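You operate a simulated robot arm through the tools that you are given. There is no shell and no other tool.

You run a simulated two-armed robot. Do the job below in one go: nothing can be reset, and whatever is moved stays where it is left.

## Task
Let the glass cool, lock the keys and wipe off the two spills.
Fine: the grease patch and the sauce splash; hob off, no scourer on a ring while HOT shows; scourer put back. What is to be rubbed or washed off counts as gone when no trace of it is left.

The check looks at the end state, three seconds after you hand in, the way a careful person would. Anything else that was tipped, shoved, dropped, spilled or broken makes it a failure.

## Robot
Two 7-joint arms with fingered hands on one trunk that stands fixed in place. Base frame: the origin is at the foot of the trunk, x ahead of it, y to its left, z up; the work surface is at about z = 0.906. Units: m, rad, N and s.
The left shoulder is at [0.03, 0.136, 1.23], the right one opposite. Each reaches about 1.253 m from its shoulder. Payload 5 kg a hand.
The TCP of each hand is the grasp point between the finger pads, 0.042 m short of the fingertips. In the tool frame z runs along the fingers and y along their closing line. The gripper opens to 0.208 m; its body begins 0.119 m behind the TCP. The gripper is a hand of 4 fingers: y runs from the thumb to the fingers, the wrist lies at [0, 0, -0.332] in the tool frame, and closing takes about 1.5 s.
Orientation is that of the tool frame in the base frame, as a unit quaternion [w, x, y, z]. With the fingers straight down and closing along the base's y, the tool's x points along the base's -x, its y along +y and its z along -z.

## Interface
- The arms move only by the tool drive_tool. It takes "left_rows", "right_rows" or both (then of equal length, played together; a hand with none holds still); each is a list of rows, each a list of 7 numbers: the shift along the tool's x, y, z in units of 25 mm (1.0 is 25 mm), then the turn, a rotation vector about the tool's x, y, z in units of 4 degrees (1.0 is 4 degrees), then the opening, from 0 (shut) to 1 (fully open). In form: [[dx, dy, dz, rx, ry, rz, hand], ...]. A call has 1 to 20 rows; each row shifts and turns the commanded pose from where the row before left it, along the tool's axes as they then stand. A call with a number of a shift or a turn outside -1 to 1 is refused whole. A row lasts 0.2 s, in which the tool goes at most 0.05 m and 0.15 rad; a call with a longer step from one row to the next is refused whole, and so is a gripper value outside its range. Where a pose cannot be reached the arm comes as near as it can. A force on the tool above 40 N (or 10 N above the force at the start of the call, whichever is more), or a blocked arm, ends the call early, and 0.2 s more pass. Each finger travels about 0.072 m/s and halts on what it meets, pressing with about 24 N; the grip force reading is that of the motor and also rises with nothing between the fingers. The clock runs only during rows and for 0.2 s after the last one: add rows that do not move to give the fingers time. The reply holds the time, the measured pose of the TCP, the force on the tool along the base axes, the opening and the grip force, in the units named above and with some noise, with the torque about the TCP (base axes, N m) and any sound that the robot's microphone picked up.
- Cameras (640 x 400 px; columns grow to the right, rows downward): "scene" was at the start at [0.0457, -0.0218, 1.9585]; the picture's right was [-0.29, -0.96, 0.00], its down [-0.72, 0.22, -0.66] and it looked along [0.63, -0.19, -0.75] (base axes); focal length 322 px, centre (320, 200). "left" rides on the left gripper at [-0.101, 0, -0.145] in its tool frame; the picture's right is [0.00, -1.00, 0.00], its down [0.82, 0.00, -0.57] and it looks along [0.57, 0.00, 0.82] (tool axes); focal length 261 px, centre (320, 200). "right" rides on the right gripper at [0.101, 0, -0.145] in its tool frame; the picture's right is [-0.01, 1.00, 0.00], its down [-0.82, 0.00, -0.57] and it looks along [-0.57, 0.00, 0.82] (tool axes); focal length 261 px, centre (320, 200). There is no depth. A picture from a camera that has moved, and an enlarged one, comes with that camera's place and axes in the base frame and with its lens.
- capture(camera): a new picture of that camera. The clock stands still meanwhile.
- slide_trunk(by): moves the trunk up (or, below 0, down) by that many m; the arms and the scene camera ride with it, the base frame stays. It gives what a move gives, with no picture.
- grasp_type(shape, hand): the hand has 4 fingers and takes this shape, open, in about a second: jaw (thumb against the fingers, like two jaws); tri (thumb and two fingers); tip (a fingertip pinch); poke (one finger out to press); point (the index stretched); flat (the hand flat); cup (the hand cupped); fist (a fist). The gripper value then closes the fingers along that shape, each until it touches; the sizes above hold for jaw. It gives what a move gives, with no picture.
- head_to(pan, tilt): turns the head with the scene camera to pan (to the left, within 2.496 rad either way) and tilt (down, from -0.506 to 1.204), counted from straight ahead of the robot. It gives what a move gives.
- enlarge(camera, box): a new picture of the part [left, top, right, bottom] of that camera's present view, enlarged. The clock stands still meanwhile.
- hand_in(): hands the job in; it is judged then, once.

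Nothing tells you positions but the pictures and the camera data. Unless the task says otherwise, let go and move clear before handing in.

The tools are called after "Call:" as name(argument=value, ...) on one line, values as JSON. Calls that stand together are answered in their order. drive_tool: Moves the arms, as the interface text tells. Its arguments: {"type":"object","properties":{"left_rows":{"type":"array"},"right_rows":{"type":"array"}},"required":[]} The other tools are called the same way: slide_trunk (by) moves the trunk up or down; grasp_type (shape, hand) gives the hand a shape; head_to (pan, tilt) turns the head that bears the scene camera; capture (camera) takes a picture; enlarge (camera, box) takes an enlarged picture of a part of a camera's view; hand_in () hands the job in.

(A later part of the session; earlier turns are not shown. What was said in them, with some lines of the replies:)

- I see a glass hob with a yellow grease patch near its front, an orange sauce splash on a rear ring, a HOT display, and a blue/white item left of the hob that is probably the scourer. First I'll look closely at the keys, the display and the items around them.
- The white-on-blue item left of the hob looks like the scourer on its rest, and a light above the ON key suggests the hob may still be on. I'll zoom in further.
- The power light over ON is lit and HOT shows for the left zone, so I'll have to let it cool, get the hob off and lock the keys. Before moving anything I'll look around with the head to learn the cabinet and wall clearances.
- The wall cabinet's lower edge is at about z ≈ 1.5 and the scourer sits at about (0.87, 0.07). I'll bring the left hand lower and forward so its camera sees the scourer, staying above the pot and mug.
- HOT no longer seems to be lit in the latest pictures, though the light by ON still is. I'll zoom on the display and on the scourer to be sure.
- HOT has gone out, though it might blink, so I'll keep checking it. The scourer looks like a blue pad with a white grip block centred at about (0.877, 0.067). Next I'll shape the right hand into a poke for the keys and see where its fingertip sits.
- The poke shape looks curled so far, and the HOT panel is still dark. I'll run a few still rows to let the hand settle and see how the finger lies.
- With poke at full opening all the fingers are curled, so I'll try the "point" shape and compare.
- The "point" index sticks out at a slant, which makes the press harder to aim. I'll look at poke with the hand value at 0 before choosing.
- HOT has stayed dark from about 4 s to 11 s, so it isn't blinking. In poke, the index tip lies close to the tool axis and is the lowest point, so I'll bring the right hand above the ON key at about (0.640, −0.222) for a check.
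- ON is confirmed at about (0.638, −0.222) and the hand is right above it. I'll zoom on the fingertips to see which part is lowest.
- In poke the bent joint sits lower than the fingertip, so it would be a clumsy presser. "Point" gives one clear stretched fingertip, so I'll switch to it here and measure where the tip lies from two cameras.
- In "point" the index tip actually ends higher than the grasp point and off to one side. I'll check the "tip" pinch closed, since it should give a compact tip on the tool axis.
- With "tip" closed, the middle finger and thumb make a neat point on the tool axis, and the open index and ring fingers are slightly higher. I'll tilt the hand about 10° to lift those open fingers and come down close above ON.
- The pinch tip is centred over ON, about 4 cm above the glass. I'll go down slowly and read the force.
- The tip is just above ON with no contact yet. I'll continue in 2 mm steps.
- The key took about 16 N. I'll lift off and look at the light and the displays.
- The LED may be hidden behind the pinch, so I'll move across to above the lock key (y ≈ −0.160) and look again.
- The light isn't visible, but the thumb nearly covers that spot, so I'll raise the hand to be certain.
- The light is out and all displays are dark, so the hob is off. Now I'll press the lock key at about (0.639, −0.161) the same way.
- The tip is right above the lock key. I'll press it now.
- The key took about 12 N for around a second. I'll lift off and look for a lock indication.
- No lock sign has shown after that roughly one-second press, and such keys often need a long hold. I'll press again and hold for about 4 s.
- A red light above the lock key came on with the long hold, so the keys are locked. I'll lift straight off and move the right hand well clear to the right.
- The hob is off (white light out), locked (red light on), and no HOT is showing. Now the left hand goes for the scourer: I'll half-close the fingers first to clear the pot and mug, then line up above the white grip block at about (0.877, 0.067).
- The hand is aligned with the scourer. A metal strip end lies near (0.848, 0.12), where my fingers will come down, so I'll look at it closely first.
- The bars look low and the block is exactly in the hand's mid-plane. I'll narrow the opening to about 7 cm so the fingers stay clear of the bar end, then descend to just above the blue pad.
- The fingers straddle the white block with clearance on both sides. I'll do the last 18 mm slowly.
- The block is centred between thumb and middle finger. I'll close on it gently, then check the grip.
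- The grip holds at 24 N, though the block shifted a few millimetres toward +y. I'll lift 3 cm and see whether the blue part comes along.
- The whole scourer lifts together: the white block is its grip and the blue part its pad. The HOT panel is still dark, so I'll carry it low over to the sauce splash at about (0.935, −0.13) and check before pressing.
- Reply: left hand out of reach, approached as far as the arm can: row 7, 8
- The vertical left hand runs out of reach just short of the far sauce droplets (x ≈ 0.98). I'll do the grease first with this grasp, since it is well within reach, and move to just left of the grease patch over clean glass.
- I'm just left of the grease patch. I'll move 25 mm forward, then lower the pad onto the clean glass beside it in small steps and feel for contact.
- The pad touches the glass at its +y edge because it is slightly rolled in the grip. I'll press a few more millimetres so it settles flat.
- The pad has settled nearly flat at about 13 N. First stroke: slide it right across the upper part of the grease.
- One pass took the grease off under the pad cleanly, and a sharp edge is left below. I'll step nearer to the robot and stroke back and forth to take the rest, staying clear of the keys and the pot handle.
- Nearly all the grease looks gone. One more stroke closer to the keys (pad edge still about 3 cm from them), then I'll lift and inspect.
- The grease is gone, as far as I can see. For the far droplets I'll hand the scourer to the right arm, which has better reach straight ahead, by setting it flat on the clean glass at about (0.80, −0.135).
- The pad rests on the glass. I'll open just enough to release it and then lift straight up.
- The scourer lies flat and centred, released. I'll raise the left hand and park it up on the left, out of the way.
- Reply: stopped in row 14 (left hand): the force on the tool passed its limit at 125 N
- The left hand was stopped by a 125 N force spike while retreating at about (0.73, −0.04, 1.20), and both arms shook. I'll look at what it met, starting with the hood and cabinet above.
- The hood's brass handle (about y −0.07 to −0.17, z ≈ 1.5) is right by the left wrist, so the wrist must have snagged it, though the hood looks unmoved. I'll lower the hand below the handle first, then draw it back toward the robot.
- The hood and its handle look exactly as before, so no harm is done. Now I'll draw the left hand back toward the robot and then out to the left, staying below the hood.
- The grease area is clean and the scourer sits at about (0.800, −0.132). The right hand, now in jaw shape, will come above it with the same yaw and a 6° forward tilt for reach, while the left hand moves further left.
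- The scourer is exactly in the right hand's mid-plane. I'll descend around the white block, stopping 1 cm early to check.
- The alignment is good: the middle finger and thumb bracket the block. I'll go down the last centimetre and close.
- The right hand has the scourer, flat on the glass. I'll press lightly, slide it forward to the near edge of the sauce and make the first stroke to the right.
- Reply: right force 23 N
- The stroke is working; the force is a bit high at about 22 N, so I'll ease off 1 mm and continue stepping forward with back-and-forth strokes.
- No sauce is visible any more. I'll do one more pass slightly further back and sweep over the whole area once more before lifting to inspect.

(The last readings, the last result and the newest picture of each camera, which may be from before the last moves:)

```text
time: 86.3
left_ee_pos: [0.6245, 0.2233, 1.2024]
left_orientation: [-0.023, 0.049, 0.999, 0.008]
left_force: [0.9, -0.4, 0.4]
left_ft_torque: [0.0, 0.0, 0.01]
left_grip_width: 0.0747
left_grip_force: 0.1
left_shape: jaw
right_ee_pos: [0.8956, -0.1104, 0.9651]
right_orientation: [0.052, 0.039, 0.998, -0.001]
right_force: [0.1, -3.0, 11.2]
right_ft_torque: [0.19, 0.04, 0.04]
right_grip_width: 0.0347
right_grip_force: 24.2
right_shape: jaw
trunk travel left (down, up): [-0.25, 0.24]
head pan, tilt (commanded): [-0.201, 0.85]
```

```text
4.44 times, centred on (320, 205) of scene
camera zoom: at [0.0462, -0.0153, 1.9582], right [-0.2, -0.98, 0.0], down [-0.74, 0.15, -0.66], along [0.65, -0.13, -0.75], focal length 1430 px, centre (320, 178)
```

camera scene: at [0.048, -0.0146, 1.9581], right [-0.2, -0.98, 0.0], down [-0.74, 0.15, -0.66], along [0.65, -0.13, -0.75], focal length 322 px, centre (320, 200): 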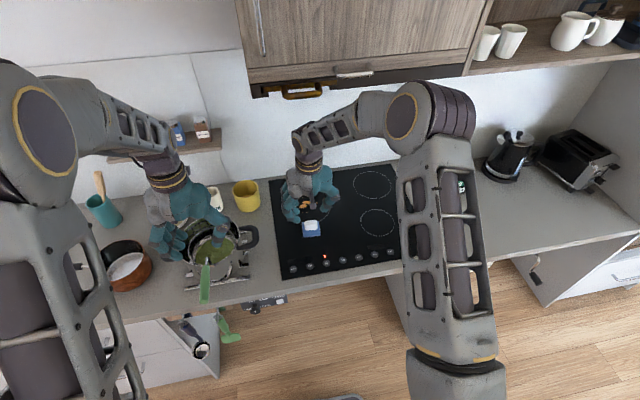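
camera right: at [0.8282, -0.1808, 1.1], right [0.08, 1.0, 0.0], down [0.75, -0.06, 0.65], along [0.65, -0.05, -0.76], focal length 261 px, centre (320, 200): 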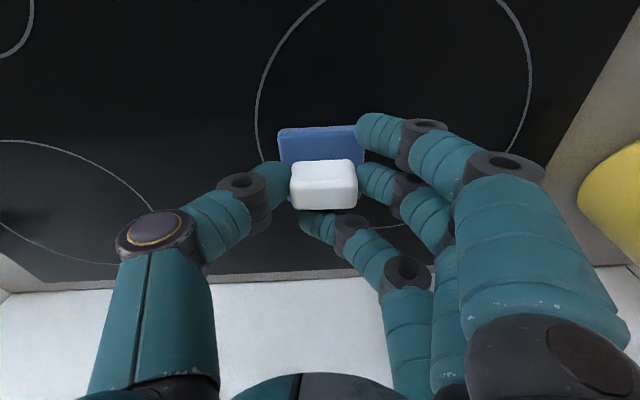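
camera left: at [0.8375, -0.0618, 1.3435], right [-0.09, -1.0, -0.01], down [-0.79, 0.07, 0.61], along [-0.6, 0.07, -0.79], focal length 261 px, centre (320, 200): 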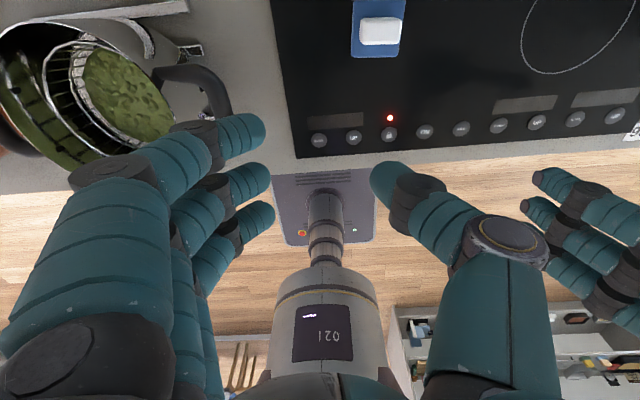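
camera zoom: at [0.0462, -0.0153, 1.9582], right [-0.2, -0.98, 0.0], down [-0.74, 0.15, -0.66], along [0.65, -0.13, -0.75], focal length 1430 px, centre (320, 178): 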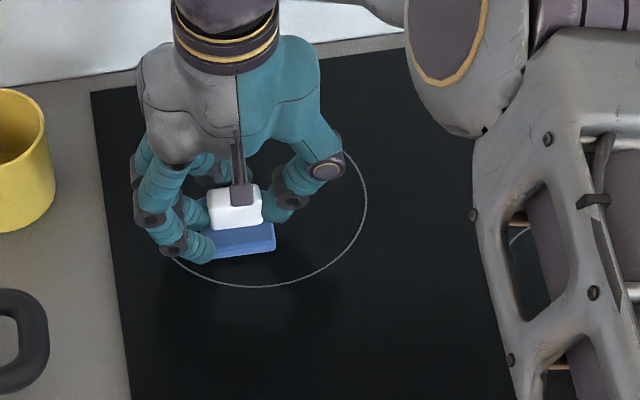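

I'll lift the scourer a little and draw it back so the cameras can inspect the ring area.

Call:
drive_tool(right_rows=[[-0.084, 0, -0.796, 0, 0, 0, 0.1], [-0.084, 0, -0.796, 0, 0, 0, 0.1], [0.991, -0.082, -0.104, 0, 0, 0, 0.1], [0.991, -0.082, -0.104, 0, 0, 0, 0.1], [0.991, -0.082, -0.104, 0, 0, 0, 0.1], [0.991, -0.082, -0.104, 0, 0, 0, 0.1], [0.991, -0.082, -0.104, 0, 0, 0, 0.1], [0, 0, 0, 0, 0, 0, 0.1]])

Call:
capture(camera="right")

Call:
enlarge(camera="scene", box=[250, 150, 430, 290])

Call:
enlarge(camera="right", box=[200, 150, 440, 310])

```text
time: 88.2
left_ee_pos: [0.624, 0.2237, 1.2033]
left_orientation: [-0.023, 0.049, 0.999, 0.006]
left_force: [0.6, 0.5, -0.2]
left_ft_torque: [0.0, 0.05, -0.03]
left_grip_width: 0.0747
left_grip_force: 0.0
left_shape: jaw
right_ee_pos: [0.7708, -0.1107, 1.0036]
right_orientation: [0.052, 0.038, 0.998, -0.002]
right_force: [0.2, 0.2, -2.1]
right_ft_torque: [-0.01, 0.02, 0.01]
right_grip_width: 0.0337
right_grip_force: 24.3
right_shape: jaw
trunk travel left (down, up): [-0.25, 0.24]
head pan, tilt (commanded): [-0.201, 0.85]
```

```text
taken
camera right: at [0.6552, -0.1021, 1.1374], right [0.08, 1.0, 0.0], down [0.75, -0.06, 0.65], along [0.65, -0.05, -0.76], focal length 261 px, centre (320, 200)
```

right: 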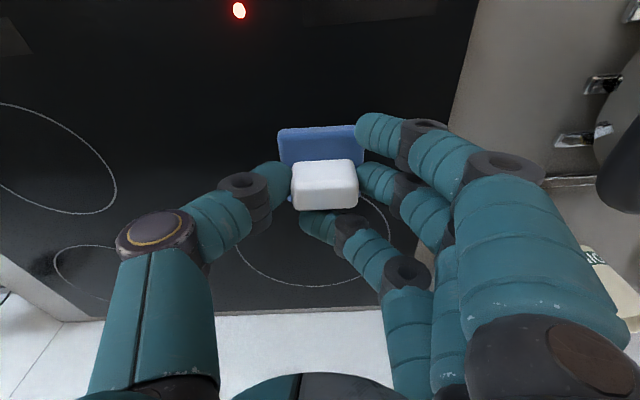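

```text
2.86 times, centred on (340, 220) of scene
camera zoom: at [0.0481, -0.0147, 1.9581], right [-0.2, -0.98, 0.0], down [-0.74, 0.15, -0.66], along [0.65, -0.13, -0.75], focal length 919 px, centre (263, 143)
```

zoom: 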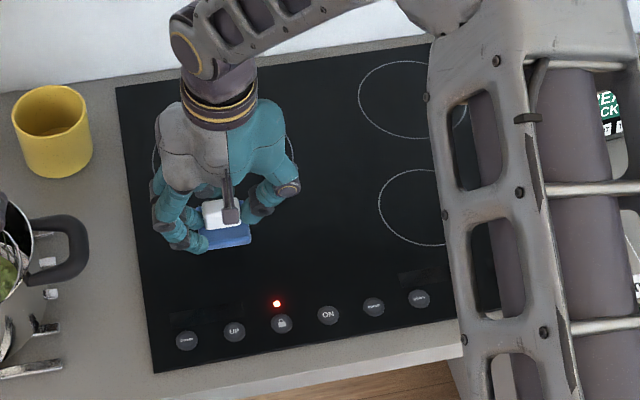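

```text
2.50 times, centred on (320, 230) of right
camera zoom: at [0.6552, -0.1021, 1.1374], right [0.08, 1.0, 0.0], down [0.75, -0.06, 0.65], along [0.65, -0.05, -0.76], focal length 652 px, centre (320, 125)
```

zoom: 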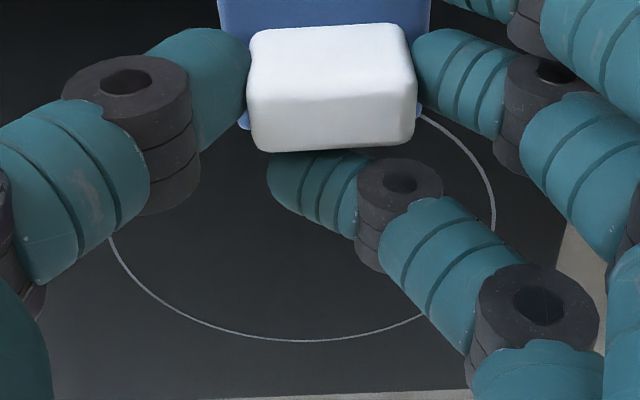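

The visible part is clean. I'll move the scourer aside to the right for an unobstructed look at the whole left half of the hob before putting it back.

Call:
drive_tool(right_rows=[[-0.0815, -0.9966, 0.0086, 0, 0, 0, 0.1], [-0.0815, -0.9966, 0.0086, 0, 0, 0, 0.1], [-0.0815, -0.9966, 0.0086, 0, 0, 0, 0.1], [-0.0815, -0.9966, 0.0086, 0, 0, 0, 0.1], [-0.0815, -0.9966, 0.0086, 0, 0, 0, 0.1], [-0.0815, -0.9966, 0.0086, 0, 0, 0, 0.1], [-0.0815, -0.9966, 0.0086, 0, 0, 0, 0.1], [-0.0815, -0.9966, 0.0086, 0, 0, 0, 0.1], [0, 0, 0, 0, 0, 0, 0.1]])

Call:
enlarge(camera="scene", box=[260, 160, 380, 240])

Call:
enlarge(camera="scene", box=[270, 215, 380, 285])

Call:
capture(camera="right")

```text
time: 90.2
left_ee_pos: [0.6245, 0.2254, 1.2018]
left_orientation: [-0.023, 0.049, 0.999, 0.006]
left_force: [0.3, -0.1, 0.3]
left_ft_torque: [-0.07, 0.04, -0.01]
left_grip_width: 0.0746
left_grip_force: 0.1
left_shape: jaw
right_ee_pos: [0.7707, -0.3106, 1.0056]
right_orientation: [0.051, 0.038, 0.998, -0.002]
right_force: [0.4, 1.0, -0.5]
right_ft_torque: [-0.07, 0.03, 0.02]
right_grip_width: 0.0338
right_grip_force: 23.9
right_shape: jaw
trunk travel left (down, up): [-0.25, 0.24]
head pan, tilt (commanded): [-0.201, 0.85]
```

```text
5.00 times, centred on (320, 200) of scene
camera zoom: at [0.0473, -0.0137, 1.9582], right [-0.2, -0.98, 0.0], down [-0.74, 0.15, -0.66], along [0.65, -0.13, -0.75], focal length 1609 px, centre (320, 200)
```

zoom: 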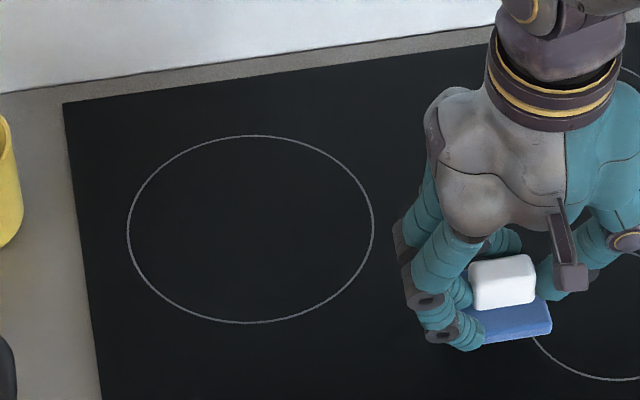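

```text
5.71 times, centred on (325, 250) of scene
camera zoom: at [0.0473, -0.0137, 1.9582], right [-0.2, -0.98, 0.0], down [-0.74, 0.15, -0.66], along [0.65, -0.13, -0.75], focal length 1838 px, centre (291, -86)
```

zoom: 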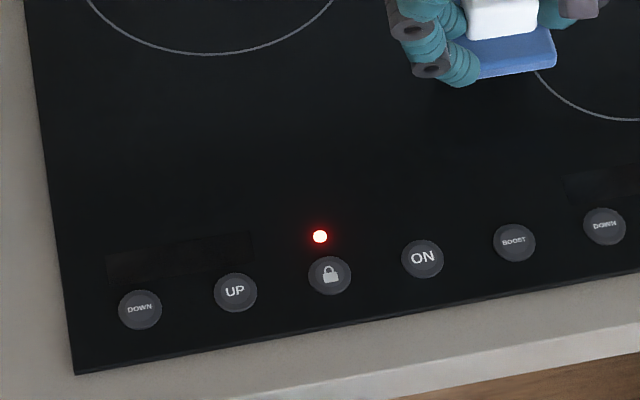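

```text
taken
camera right: at [0.6544, -0.3012, 1.139], right [0.08, 1.0, 0.0], down [0.75, -0.06, 0.65], along [0.65, -0.05, -0.76], focal length 261 px, centre (320, 200)
```

right: 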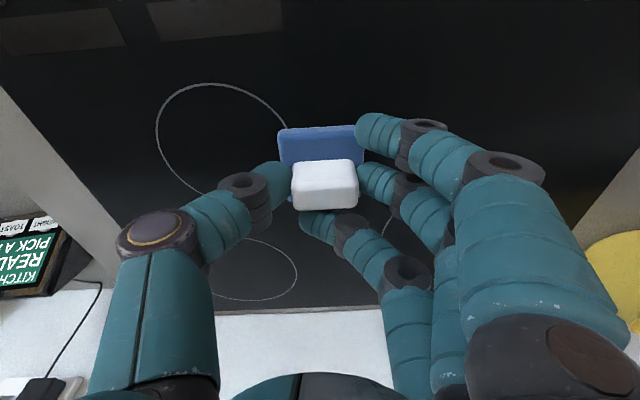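

The hob is clean, with no trace of either spill, the lock light on and everything else dark. Now I'll carry the scourer back toward its place, first to (0.87, −0.05), correcting its slight yaw on the way.

Call:
drive_tool(right_rows=[[-0.28, 0.974, 0.0, 0, 0, 0, 0.1], [-0.28, 0.974, 0.0, 0, 0, 0, 0.1], [-0.28, 0.974, 0.029, 0, 0, 0, 0.1], [-0.28, 0.974, 0.029, 0, 0, 0, 0.1], [-0.28, 0.974, 0.029, 0, 0, 0, 0.1], [-0.28, 0.974, 0.029, 0, 0, 0, 0.1], [-0.28, 0.974, 0.029, 0, 0, 0, 0.1], [-0.28, 0.974, 0.029, 0, 0, 0, 0.1], [-0.28, 0.974, 0.029, 0, 0, 0, 0.1], [-0.28, 0.974, 0.029, 0, 0, 0, 0.1], [-0.28, 0.974, 0.029, 0, 0, 0, 0.1], [0, 0, 0, 0, 0, 0, 0.1]])

Call:
capture(camera="right")

Call:
enlarge(camera="scene", box=[190, 150, 350, 260])

```text
time: 92.8
left_ee_pos: [0.6246, 0.2241, 1.202]
left_orientation: [-0.023, 0.049, 0.998, 0.007]
left_force: [-1.0, -1.0, 0.9]
left_ft_torque: [0.1, -0.03, 0.01]
left_grip_width: 0.0746
left_grip_force: 0.2
left_shape: jaw
right_ee_pos: [0.8696, -0.05, 1.0057]
right_orientation: [0.052, 0.038, 0.998, -0.002]
right_force: [-0.2, 0.2, -0.1]
right_ft_torque: [0.05, 0.01, -0.01]
right_grip_width: 0.0339
right_grip_force: 24.4
right_shape: jaw
trunk travel left (down, up): [-0.25, 0.24]
head pan, tilt (commanded): [-0.201, 0.85]
```

```text
taken
camera right: at [0.754, -0.0407, 1.14], right [0.08, 1.0, 0.0], down [0.75, -0.06, 0.65], along [0.65, -0.05, -0.76], focal length 261 px, centre (320, 200)
```

right: 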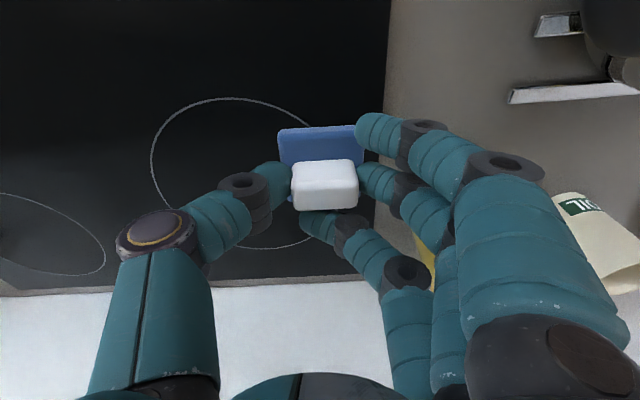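

```text
3.64 times, centred on (270, 205) of scene
camera zoom: at [0.0468, -0.0157, 1.9582], right [-0.2, -0.98, 0.0], down [-0.74, 0.15, -0.66], along [0.65, -0.13, -0.75], focal length 1170 px, centre (502, 182)
```

zoom: 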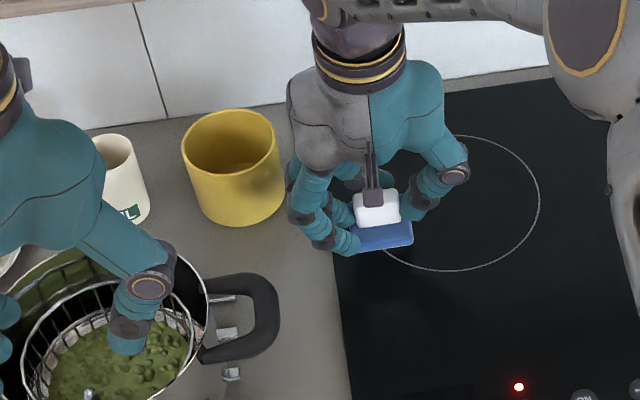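

The scourer rides level. I'll turn the hand about 4° so the pad regains its original angle, and move left to directly above its home at (0.877, 0.067).

Call:
drive_tool(right_rows=[[0, 0, 0, 0, 0, 0.5, 0.1], [0, 0, 0, 0, 0, 0.5, 0.1], [0.134, 0.9, -0.014, 0, 0, 0, 0.1], [0.134, 0.9, -0.014, 0, 0, 0, 0.1], [0.134, 0.9, -0.014, 0, 0, 0, 0.1], [0.134, 0.9, -0.014, 0, 0, 0, 0.1], [0.134, 0.9, -0.014, 0, 0, 0, 0.1], [0, 0, 0, 0, 0, 0, 0.1], [0, 0, 0, 0, 0, 0, 0.1]])

Call:
capture(camera="right")

Call:
enlarge(camera="scene", box=[190, 150, 350, 260])

```text
time: 94.8
left_ee_pos: [0.6236, 0.2257, 1.2016]
left_orientation: [-0.024, 0.048, 0.999, 0.007]
left_force: [0.1, 0.0, 0.5]
left_ft_torque: [-0.04, 0.0, 0.03]
left_grip_width: 0.0747
left_grip_force: 0.0
left_shape: jaw
right_ee_pos: [0.8688, 0.0665, 1.0089]
right_orientation: [0.051, 0.074, 0.996, 0.0]
right_force: [-1.0, 0.4, -1.1]
right_ft_torque: [-0.06, 0.04, -0.02]
right_grip_width: 0.0337
right_grip_force: 23.7
right_shape: jaw
trunk travel left (down, up): [-0.25, 0.24]
head pan, tilt (commanded): [-0.201, 0.85]
```

```text
taken
camera right: at [0.7539, 0.0814, 1.143], right [0.15, 0.99, 0.01], down [0.75, -0.12, 0.65], along [0.65, -0.09, -0.76], focal length 261 px, centre (320, 200)
```

right: 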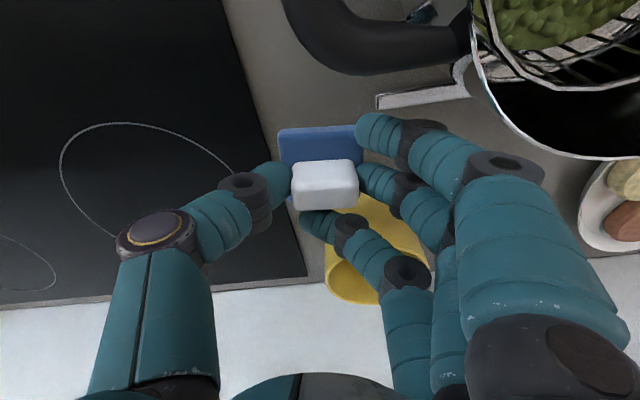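

```text
3.64 times, centred on (270, 205) of scene
camera zoom: at [0.0473, -0.014, 1.9582], right [-0.2, -0.98, 0.0], down [-0.74, 0.15, -0.66], along [0.65, -0.13, -0.75], focal length 1170 px, centre (502, 182)
```

zoom: 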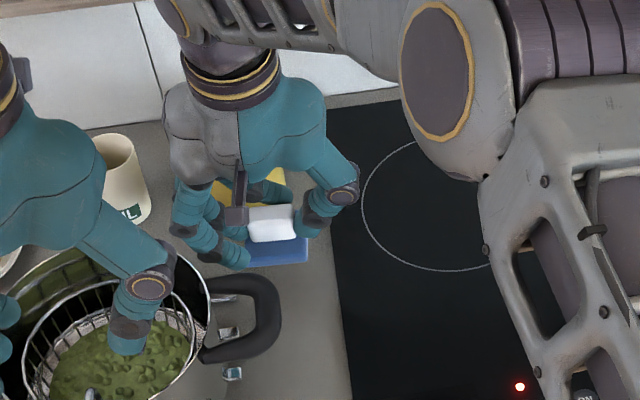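

I'm right above the home spot, clear of the mug. I'll lower it slowly to the counter.

Call:
drive_tool(right_rows=[[0.047, -0.111, 0.597, 0, 0, 0, 0.1], [0.063, 0, 0.597, 0, 0, 0, 0.1], [0.031, 0, 0.298, 0, 0, 0, 0.1], [0.01, 0, 0.1, 0, 0, 0, 0.1], [0.01, 0, 0.1, 0, 0, 0, 0.1], [0, 0, 0, 0, 0, 0, 0.1]])

Call:
enlarge(camera="right", box=[200, 80, 440, 260])

Call:
enlarge(camera="scene", box=[205, 165, 305, 245])

```text
time: 96.2
left_ee_pos: [0.6242, 0.2244, 1.2022]
left_orientation: [-0.024, 0.05, 0.998, 0.007]
left_force: [0.1, 1.2, -0.7]
left_ft_torque: [0.01, -0.01, -0.05]
left_grip_width: 0.0746
left_grip_force: 0.0
left_shape: jaw
right_ee_pos: [0.8679, 0.0607, 0.965]
right_orientation: [0.051, 0.073, 0.996, 0.0]
right_force: [-0.1, 0.6, 0.3]
right_ft_torque: [0.03, 0.01, -0.02]
right_grip_width: 0.0335
right_grip_force: 23.9
right_shape: jaw
trunk travel left (down, up): [-0.25, 0.24]
head pan, tilt (commanded): [-0.201, 0.85]
```

```text
2.22 times, centred on (320, 170) of right
camera zoom: at [0.7532, 0.0775, 1.0998], right [0.15, 0.99, 0.01], down [0.75, -0.12, 0.65], along [0.65, -0.09, -0.76], focal length 579 px, centre (320, 267)
```

zoom: 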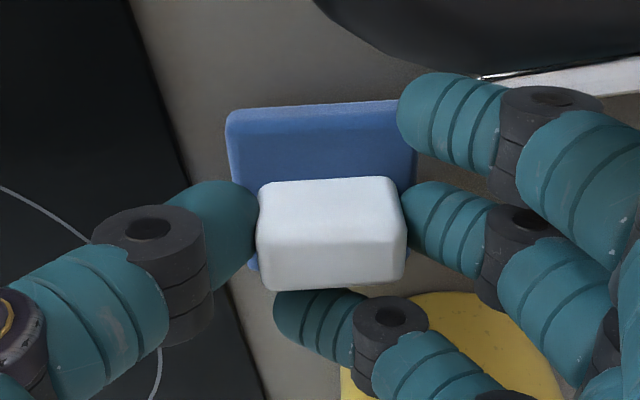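

```text
5.00 times, centred on (255, 205) of scene
camera zoom: at [0.0473, -0.0145, 1.9582], right [-0.2, -0.98, 0.0], down [-0.74, 0.15, -0.66], along [0.65, -0.13, -0.75], focal length 1609 px, centre (645, 175)
```

zoom: 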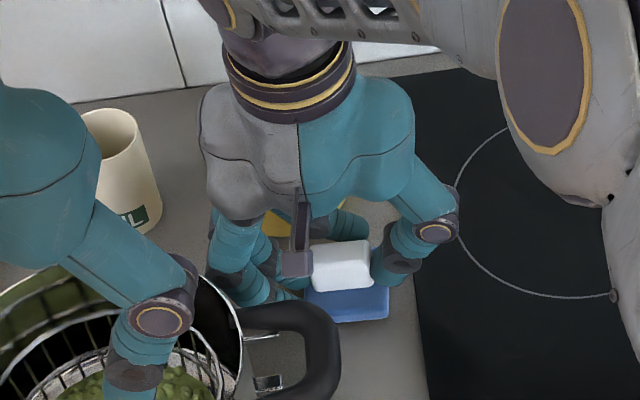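

The pad is within a millimetre or two of the counter and in place. I'll set it down gently, open just enough to release and lift straight up.

Call:
drive_tool(right_rows=[[0.013, 0.06, 0.05, 0, 0, 0, 0.1], [0.004, 0, 0.03, 0, 0, 0, 0.1], [0, 0, 0, 0, 0, 0, 0.1]])

```text
time: 97.0
left_ee_pos: [0.6243, 0.2243, 1.2018]
left_orientation: [-0.024, 0.049, 0.998, 0.006]
left_force: [-0.5, -0.3, -0.3]
left_ft_torque: [-0.05, 0.0, -0.03]
left_grip_width: 0.0749
left_grip_force: 0.1
left_shape: jaw
right_ee_pos: [0.8674, 0.0638, 0.9632]
right_orientation: [0.051, 0.074, 0.996, 0.0]
right_force: [0.4, 0.9, 0.0]
right_ft_torque: [0.0, -0.01, 0.0]
right_grip_width: 0.0335
right_grip_force: 23.8
right_shape: jaw
trunk travel left (down, up): [-0.25, 0.24]
head pan, tilt (commanded): [-0.201, 0.85]
```

No contact yet, so I'll go down another couple of millimetres.

Call:
drive_tool(right_rows=[[0.004, 0, 0.04, 0, 0, 0, 0.1], [0.004, 0, 0.04, 0, 0, 0, 0.1], [0, 0, 0, 0, 0, 0, 0.1]])

```text
time: 97.8
left_ee_pos: [0.6251, 0.2253, 1.2021]
left_orientation: [-0.023, 0.049, 0.999, 0.007]
left_force: [-1.0, -0.2, 0.3]
left_ft_torque: [0.01, -0.02, -0.01]
left_grip_width: 0.0747
left_grip_force: 0.1
left_shape: jaw
right_ee_pos: [0.8663, 0.0641, 0.9622]
right_orientation: [0.051, 0.073, 0.996, -0.001]
right_force: [1.2, 0.4, -0.4]
right_ft_torque: [0.0, 0.01, 0.02]
right_grip_width: 0.0338
right_grip_force: 23.7
right_shape: jaw
trunk travel left (down, up): [-0.25, 0.24]
head pan, tilt (commanded): [-0.201, 0.85]
```

Still free; another 2 mm.

Call:
drive_tool(right_rows=[[0.0, 0, 0.04, 0, 0, 0, 0.1], [0.0, 0, 0.04, 0, 0, 0, 0.1], [0, 0, 0, 0, 0, 0, 0.1]])

Call:
enlarge(camera="right", box=[200, 80, 440, 260])

```text
time: 98.5
left_ee_pos: [0.6249, 0.2252, 1.2016]
left_orientation: [-0.023, 0.049, 0.998, 0.007]
left_force: [0.6, -0.1, -0.2]
left_ft_torque: [0.02, 0.01, 0.01]
left_grip_width: 0.0748
left_grip_force: 0.0
left_shape: jaw
right_ee_pos: [0.8676, 0.0643, 0.961]
right_orientation: [0.052, 0.073, 0.996, 0.0]
right_force: [-0.2, -0.9, 3.4]
right_ft_torque: [0.06, -0.05, -0.02]
right_grip_width: 0.034
right_grip_force: 24.8
right_shape: jaw
trunk travel left (down, up): [-0.25, 0.24]
head pan, tilt (commanded): [-0.201, 0.85]
```

```text
2.22 times, centred on (320, 170) of right
camera zoom: at [0.753, 0.0794, 1.0944], right [0.15, 0.99, 0.01], down [0.75, -0.12, 0.65], along [0.65, -0.09, -0.76], focal length 579 px, centre (320, 267)
```

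zoom: 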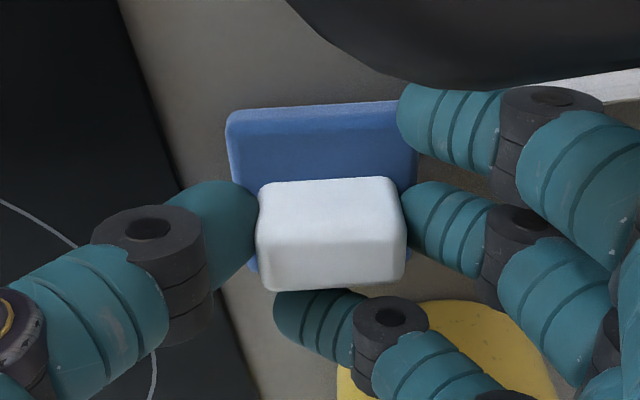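

The pad touches the counter with 3 N. Opening now, only as far as needed.

Call:
drive_tool(right_rows=[[0, 0, 0, 0, 0, 0, 0.2], [0, 0, 0, 0, 0, 0, 0.26], [0, 0, 0, 0, 0, 0, 0.31], [0, 0, 0, 0, 0, 0, 0.31], [0, 0, 0, 0, 0, 0, 0.31]])

Call:
enlarge(camera="right", box=[200, 80, 440, 260])

```text
time: 99.8
left_ee_pos: [0.6246, 0.2249, 1.2005]
left_orientation: [-0.023, 0.048, 0.999, 0.006]
left_force: [0.6, 1.0, 0.4]
left_ft_torque: [0.03, 0.0, -0.03]
left_grip_width: 0.0747
left_grip_force: 0.0
left_shape: jaw
right_ee_pos: [0.8676, 0.063, 0.9606]
right_orientation: [0.051, 0.073, 0.996, 0.0]
right_force: [0.1, 0.9, -0.9]
right_ft_torque: [-0.02, 0.01, 0.01]
right_grip_width: 0.064
right_grip_force: 0.0
right_shape: jaw
trunk travel left (down, up): [-0.25, 0.24]
head pan, tilt (commanded): [-0.201, 0.85]
```

```text
2.22 times, centred on (320, 170) of right
camera zoom: at [0.753, 0.0793, 1.094], right [0.15, 0.99, 0.01], down [0.75, -0.12, 0.65], along [0.65, -0.09, -0.76], focal length 579 px, centre (320, 267)
```

zoom: 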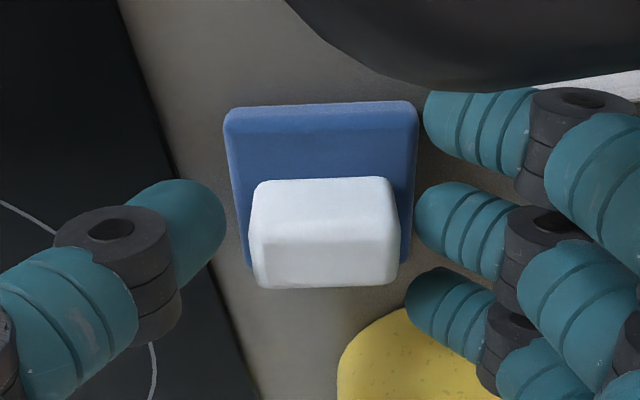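

Released, with the fingers clear on both sides. I'll lift straight up slowly.

Call:
drive_tool(right_rows=[[-0.02, 0.03, -0.2, 0, 0, 0, 0.31], [-0.042, 0, -0.398, 0, 0, 0, 0.31], [-0.063, 0, -0.597, 0, 0, 0, 0.31], [-0.084, 0, -0.796, 0, 0, 0, 0.31], [-0.1045, 0, -0.9945, 0, 0, 0, 0.31], [-0.1045, 0, -0.9945, 0, 0, 0, 0.31], [-0.1045, 0, -0.9945, 0, 0, 0, 0.31], [0, 0, 0, 0, 0, 0, 0.31]])

Call:
capture(camera="right")

Call:
enlarge(camera="scene", box=[205, 165, 305, 245])

```text
time: 101.5
left_ee_pos: [0.6252, 0.2254, 1.2014]
left_orientation: [-0.023, 0.049, 0.999, 0.005]
left_force: [-0.4, -0.1, -1.5]
left_ft_torque: [-0.05, 0.06, 0.03]
left_grip_width: 0.0746
left_grip_force: 0.1
left_shape: jaw
right_ee_pos: [0.8684, 0.0624, 1.087]
right_orientation: [0.051, 0.073, 0.996, 0.0]
right_force: [0.4, -1.1, -0.6]
right_ft_torque: [0.0, 0.01, -0.02]
right_grip_width: 0.0639
right_grip_force: 0.0
right_shape: jaw
trunk travel left (down, up): [-0.25, 0.24]
head pan, tilt (commanded): [-0.201, 0.85]
```

```text
taken
camera right: at [0.7544, 0.0788, 1.2204], right [0.15, 0.99, 0.01], down [0.75, -0.12, 0.65], along [0.65, -0.09, -0.76], focal length 261 px, centre (320, 200)
```

right: 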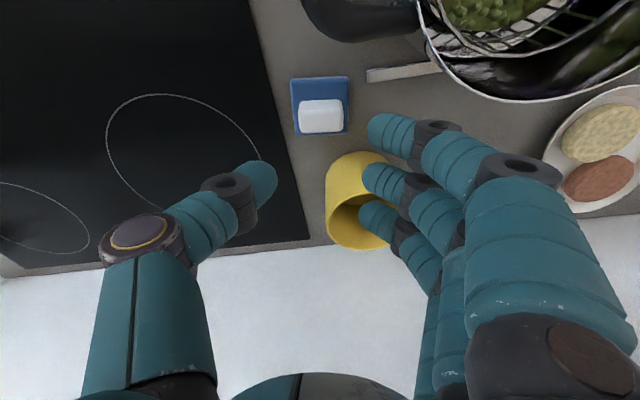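

```text
5.00 times, centred on (255, 205) of scene
camera zoom: at [0.048, -0.0146, 1.9581], right [-0.2, -0.98, 0.0], down [-0.74, 0.15, -0.66], along [0.65, -0.13, -0.75], focal length 1609 px, centre (645, 175)
```

zoom: 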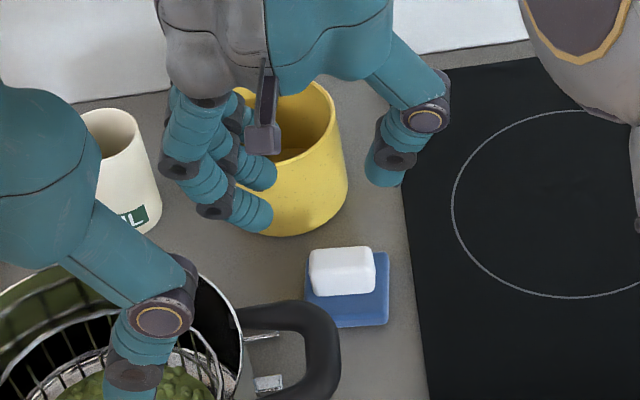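

The scourer lies flat back in its place. I'll withdraw the right hand to the right and back, then do a final inspection.

Call:
drive_tool(right_rows=[[-0.1, 0, -0.5, 0, 0, 0, 0.31], [-0.147, -0.97, 0.015, 0, 0, 0, 0.31], [-0.147, -0.97, 0.015, 0, 0, 0, 0.31], [-0.147, -0.97, 0.015, 0, 0, 0, 0.31], [0.314, -0.97, -0.033, 0, 0, 0, 0.31], [0.314, -0.97, -0.033, 0, 0, 0, 0.31], [0.314, -0.97, -0.033, 0, 0, 0, 0.31], [0.314, -0.97, -0.033, 0, 0, 0, 0.31], [0.314, -0.97, -0.033, 0, 0, 0, 0.31], [0.314, -0.97, -0.033, 0, 0, 0, 0.31], [0.314, -0.97, -0.033, 0, 0, 0, 0.31], [0.314, -0.97, -0.033, 0, 0, 0, 0.31], [0.314, -0.97, -0.033, 0, 0, 0, 0.31], [0.314, -0.97, -0.033, 0, 0, 0, 0.31], [0.314, -0.97, -0.033, 0, 0, 0, 0.31], [0.314, -0.97, -0.033, 0, 0, 0, 0.31], [0.314, -0.97, -0.033, 0, 0, 0, 0.31], [0.314, -0.97, -0.033, 0, 0, 0, 0.31], [0, 0, 0, 0, 0, 0, 0.31]])

Call:
capture(camera="scene")

Call:
enlarge(camera="scene", box=[215, 150, 455, 290])

Call:
enlarge(camera="scene", box=[225, 195, 300, 260])

```text
time: 105.5
left_ee_pos: [0.6246, 0.2251, 1.2009]
left_orientation: [-0.023, 0.05, 0.998, 0.007]
left_force: [0.6, -0.2, -0.2]
left_ft_torque: [-0.04, 0.06, -0.03]
left_grip_width: 0.0747
left_grip_force: 0.2
left_shape: jaw
right_ee_pos: [0.711, -0.3281, 1.0961]
right_orientation: [0.052, 0.073, 0.996, -0.001]
right_force: [-0.6, 0.0, 0.1]
right_ft_torque: [-0.08, 0.06, -0.01]
right_grip_width: 0.0642
right_grip_force: 0.0
right_shape: jaw
trunk travel left (down, up): [-0.25, 0.24]
head pan, tilt (commanded): [-0.201, 0.85]
```

```text
taken
camera scene: at [0.0479, -0.0137, 1.9582], right [-0.2, -0.98, 0.0], down [-0.74, 0.15, -0.66], along [0.65, -0.13, -0.75], focal length 322 px, centre (320, 200)
```

scene: 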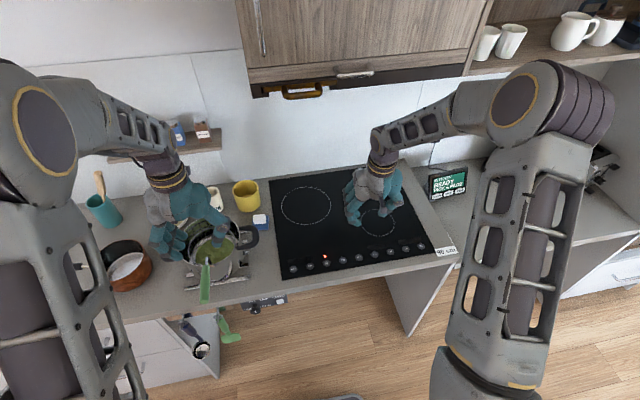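

```text
2.67 times, centred on (335, 220) of scene
camera zoom: at [0.0479, -0.0137, 1.9582], right [-0.2, -0.98, 0.0], down [-0.74, 0.15, -0.66], along [0.65, -0.13, -0.75], focal length 858 px, centre (280, 147)
```

zoom: 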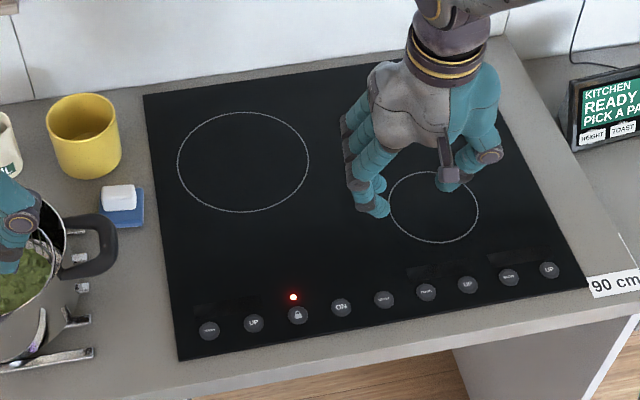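

```text
6.15 times, centred on (262, 228) of scene
camera zoom: at [0.0479, -0.0137, 1.9582], right [-0.2, -0.98, 0.0], down [-0.74, 0.15, -0.66], along [0.65, -0.13, -0.75], focal length 1980 px, centre (674, 31)
```

zoom: 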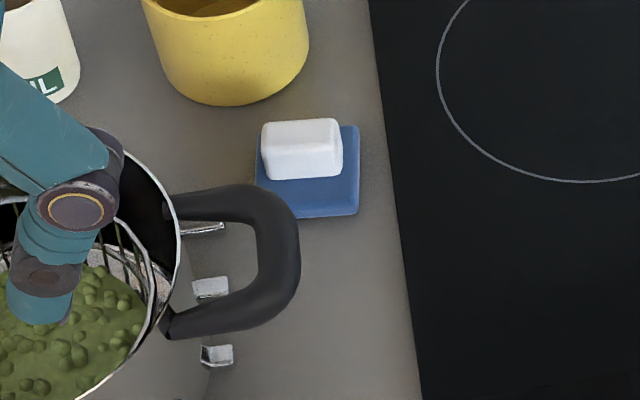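

The scourer is back within about 3 mm of where it was, the mug and pot are unmoved, the lock light is on and the panels are dark. I'll take a last close look at the glass and the hood before handing in.

Call:
enlarge(camera="scene", box=[270, 170, 350, 225])

Call:
enlarge(camera="scene", box=[275, 210, 375, 280])

Call:
head_to(pan=-0.1, tilt=0.4)

Call:
capture(camera="scene")

Call:
enlarge(camera="scene", box=[250, 200, 450, 300])

```text
7.27 times, centred on (310, 198) of scene
camera zoom: at [0.0479, -0.0137, 1.9582], right [-0.2, -0.98, 0.0], down [-0.74, 0.15, -0.66], along [0.65, -0.13, -0.75], focal length 2340 px, centre (393, 218)
```

zoom: 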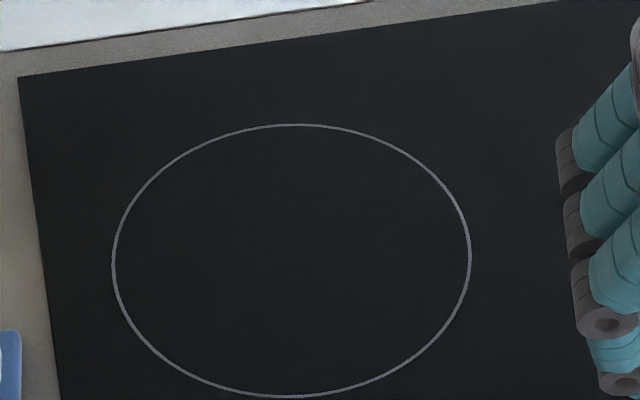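

```text
5.71 times, centred on (325, 245) of scene
camera zoom: at [0.0479, -0.0137, 1.9582], right [-0.2, -0.98, 0.0], down [-0.74, 0.15, -0.66], along [0.65, -0.13, -0.75], focal length 1838 px, centre (291, -57)
```

zoom: 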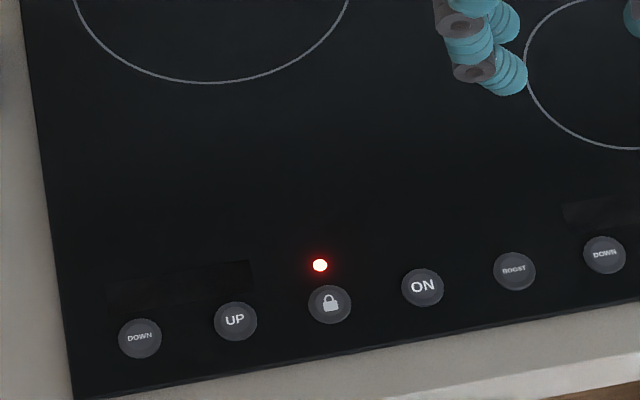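

```text
time: 106.5
left_ee_pos: [0.6255, 0.224, 1.2013]
left_orientation: [-0.023, 0.05, 0.998, 0.007]
left_force: [0.0, 0.1, 0.4]
left_ft_torque: [-0.05, -0.02, -0.03]
left_grip_width: 0.0748
left_grip_force: 0.1
left_shape: jaw
right_ee_pos: [0.7117, -0.3291, 1.0957]
right_orientation: [0.051, 0.072, 0.996, 0.0]
right_force: [0.2, 0.9, 0.4]
right_ft_torque: [-0.02, 0.0, 0.03]
right_grip_width: 0.0641
right_grip_force: 0.0
right_shape: jaw
trunk travel left (down, up): [-0.25, 0.24]
head pan, tilt (commanded): [-0.099, 0.4]
```

```text
taken
camera scene: at [0.063, -0.0083, 1.9972], right [-0.1, -0.99, 0.0], down [-0.39, 0.04, -0.92], along [0.92, -0.09, -0.39], focal length 322 px, centre (320, 200)
```

scene: 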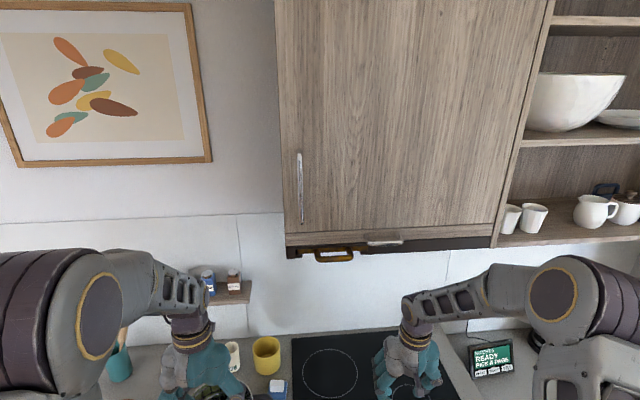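

```text
3.20 times, centred on (350, 250) of scene
camera zoom: at [0.063, -0.0083, 1.9972], right [-0.1, -0.99, 0.0], down [-0.39, 0.04, -0.92], along [0.92, -0.09, -0.39], focal length 1030 px, centre (224, 40)
```

zoom: 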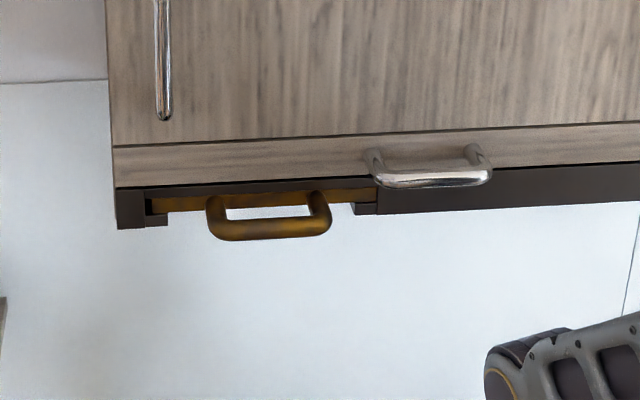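

Everything matches the start except what was asked for. Both spills are gone, the hob is off with the lock light on and no HOT showing, the scourer is back in its place, and the hood, mug and pot look unmoved. Both hands are empty and clear, so I'm handing in.

Call:
hand_in()

```text
The job is handed in.
```

The job is handed in. Both spills are wiped off with no trace left in the last close-ups, the hob is off, the keys are locked and the scourer is back in its place.

- **Cooling:** HOT went out within the first 3 seconds. It stayed off in every later picture, well before the scourer touched the glass.
- **Hob and lock:** One press on ON put out the white light above it. The lock key did nothing on a press of about a second, but a hold of about 3 seconds lit its red light, which was still on at the end.
- **Scourer:** I wiped the grease with the left hand and the sauce with the right, which reached the far droplets better. The scourer ended up about 3 mm from where it started.
- **One bump:** While backing away, the left arm was stopped by a 125 N force, most likely the wrist catching the brass hood handle. The hood and handle look the same as in the earlier pictures, and the pot and mug have not moved.

Both hands are empty and clear of everything.
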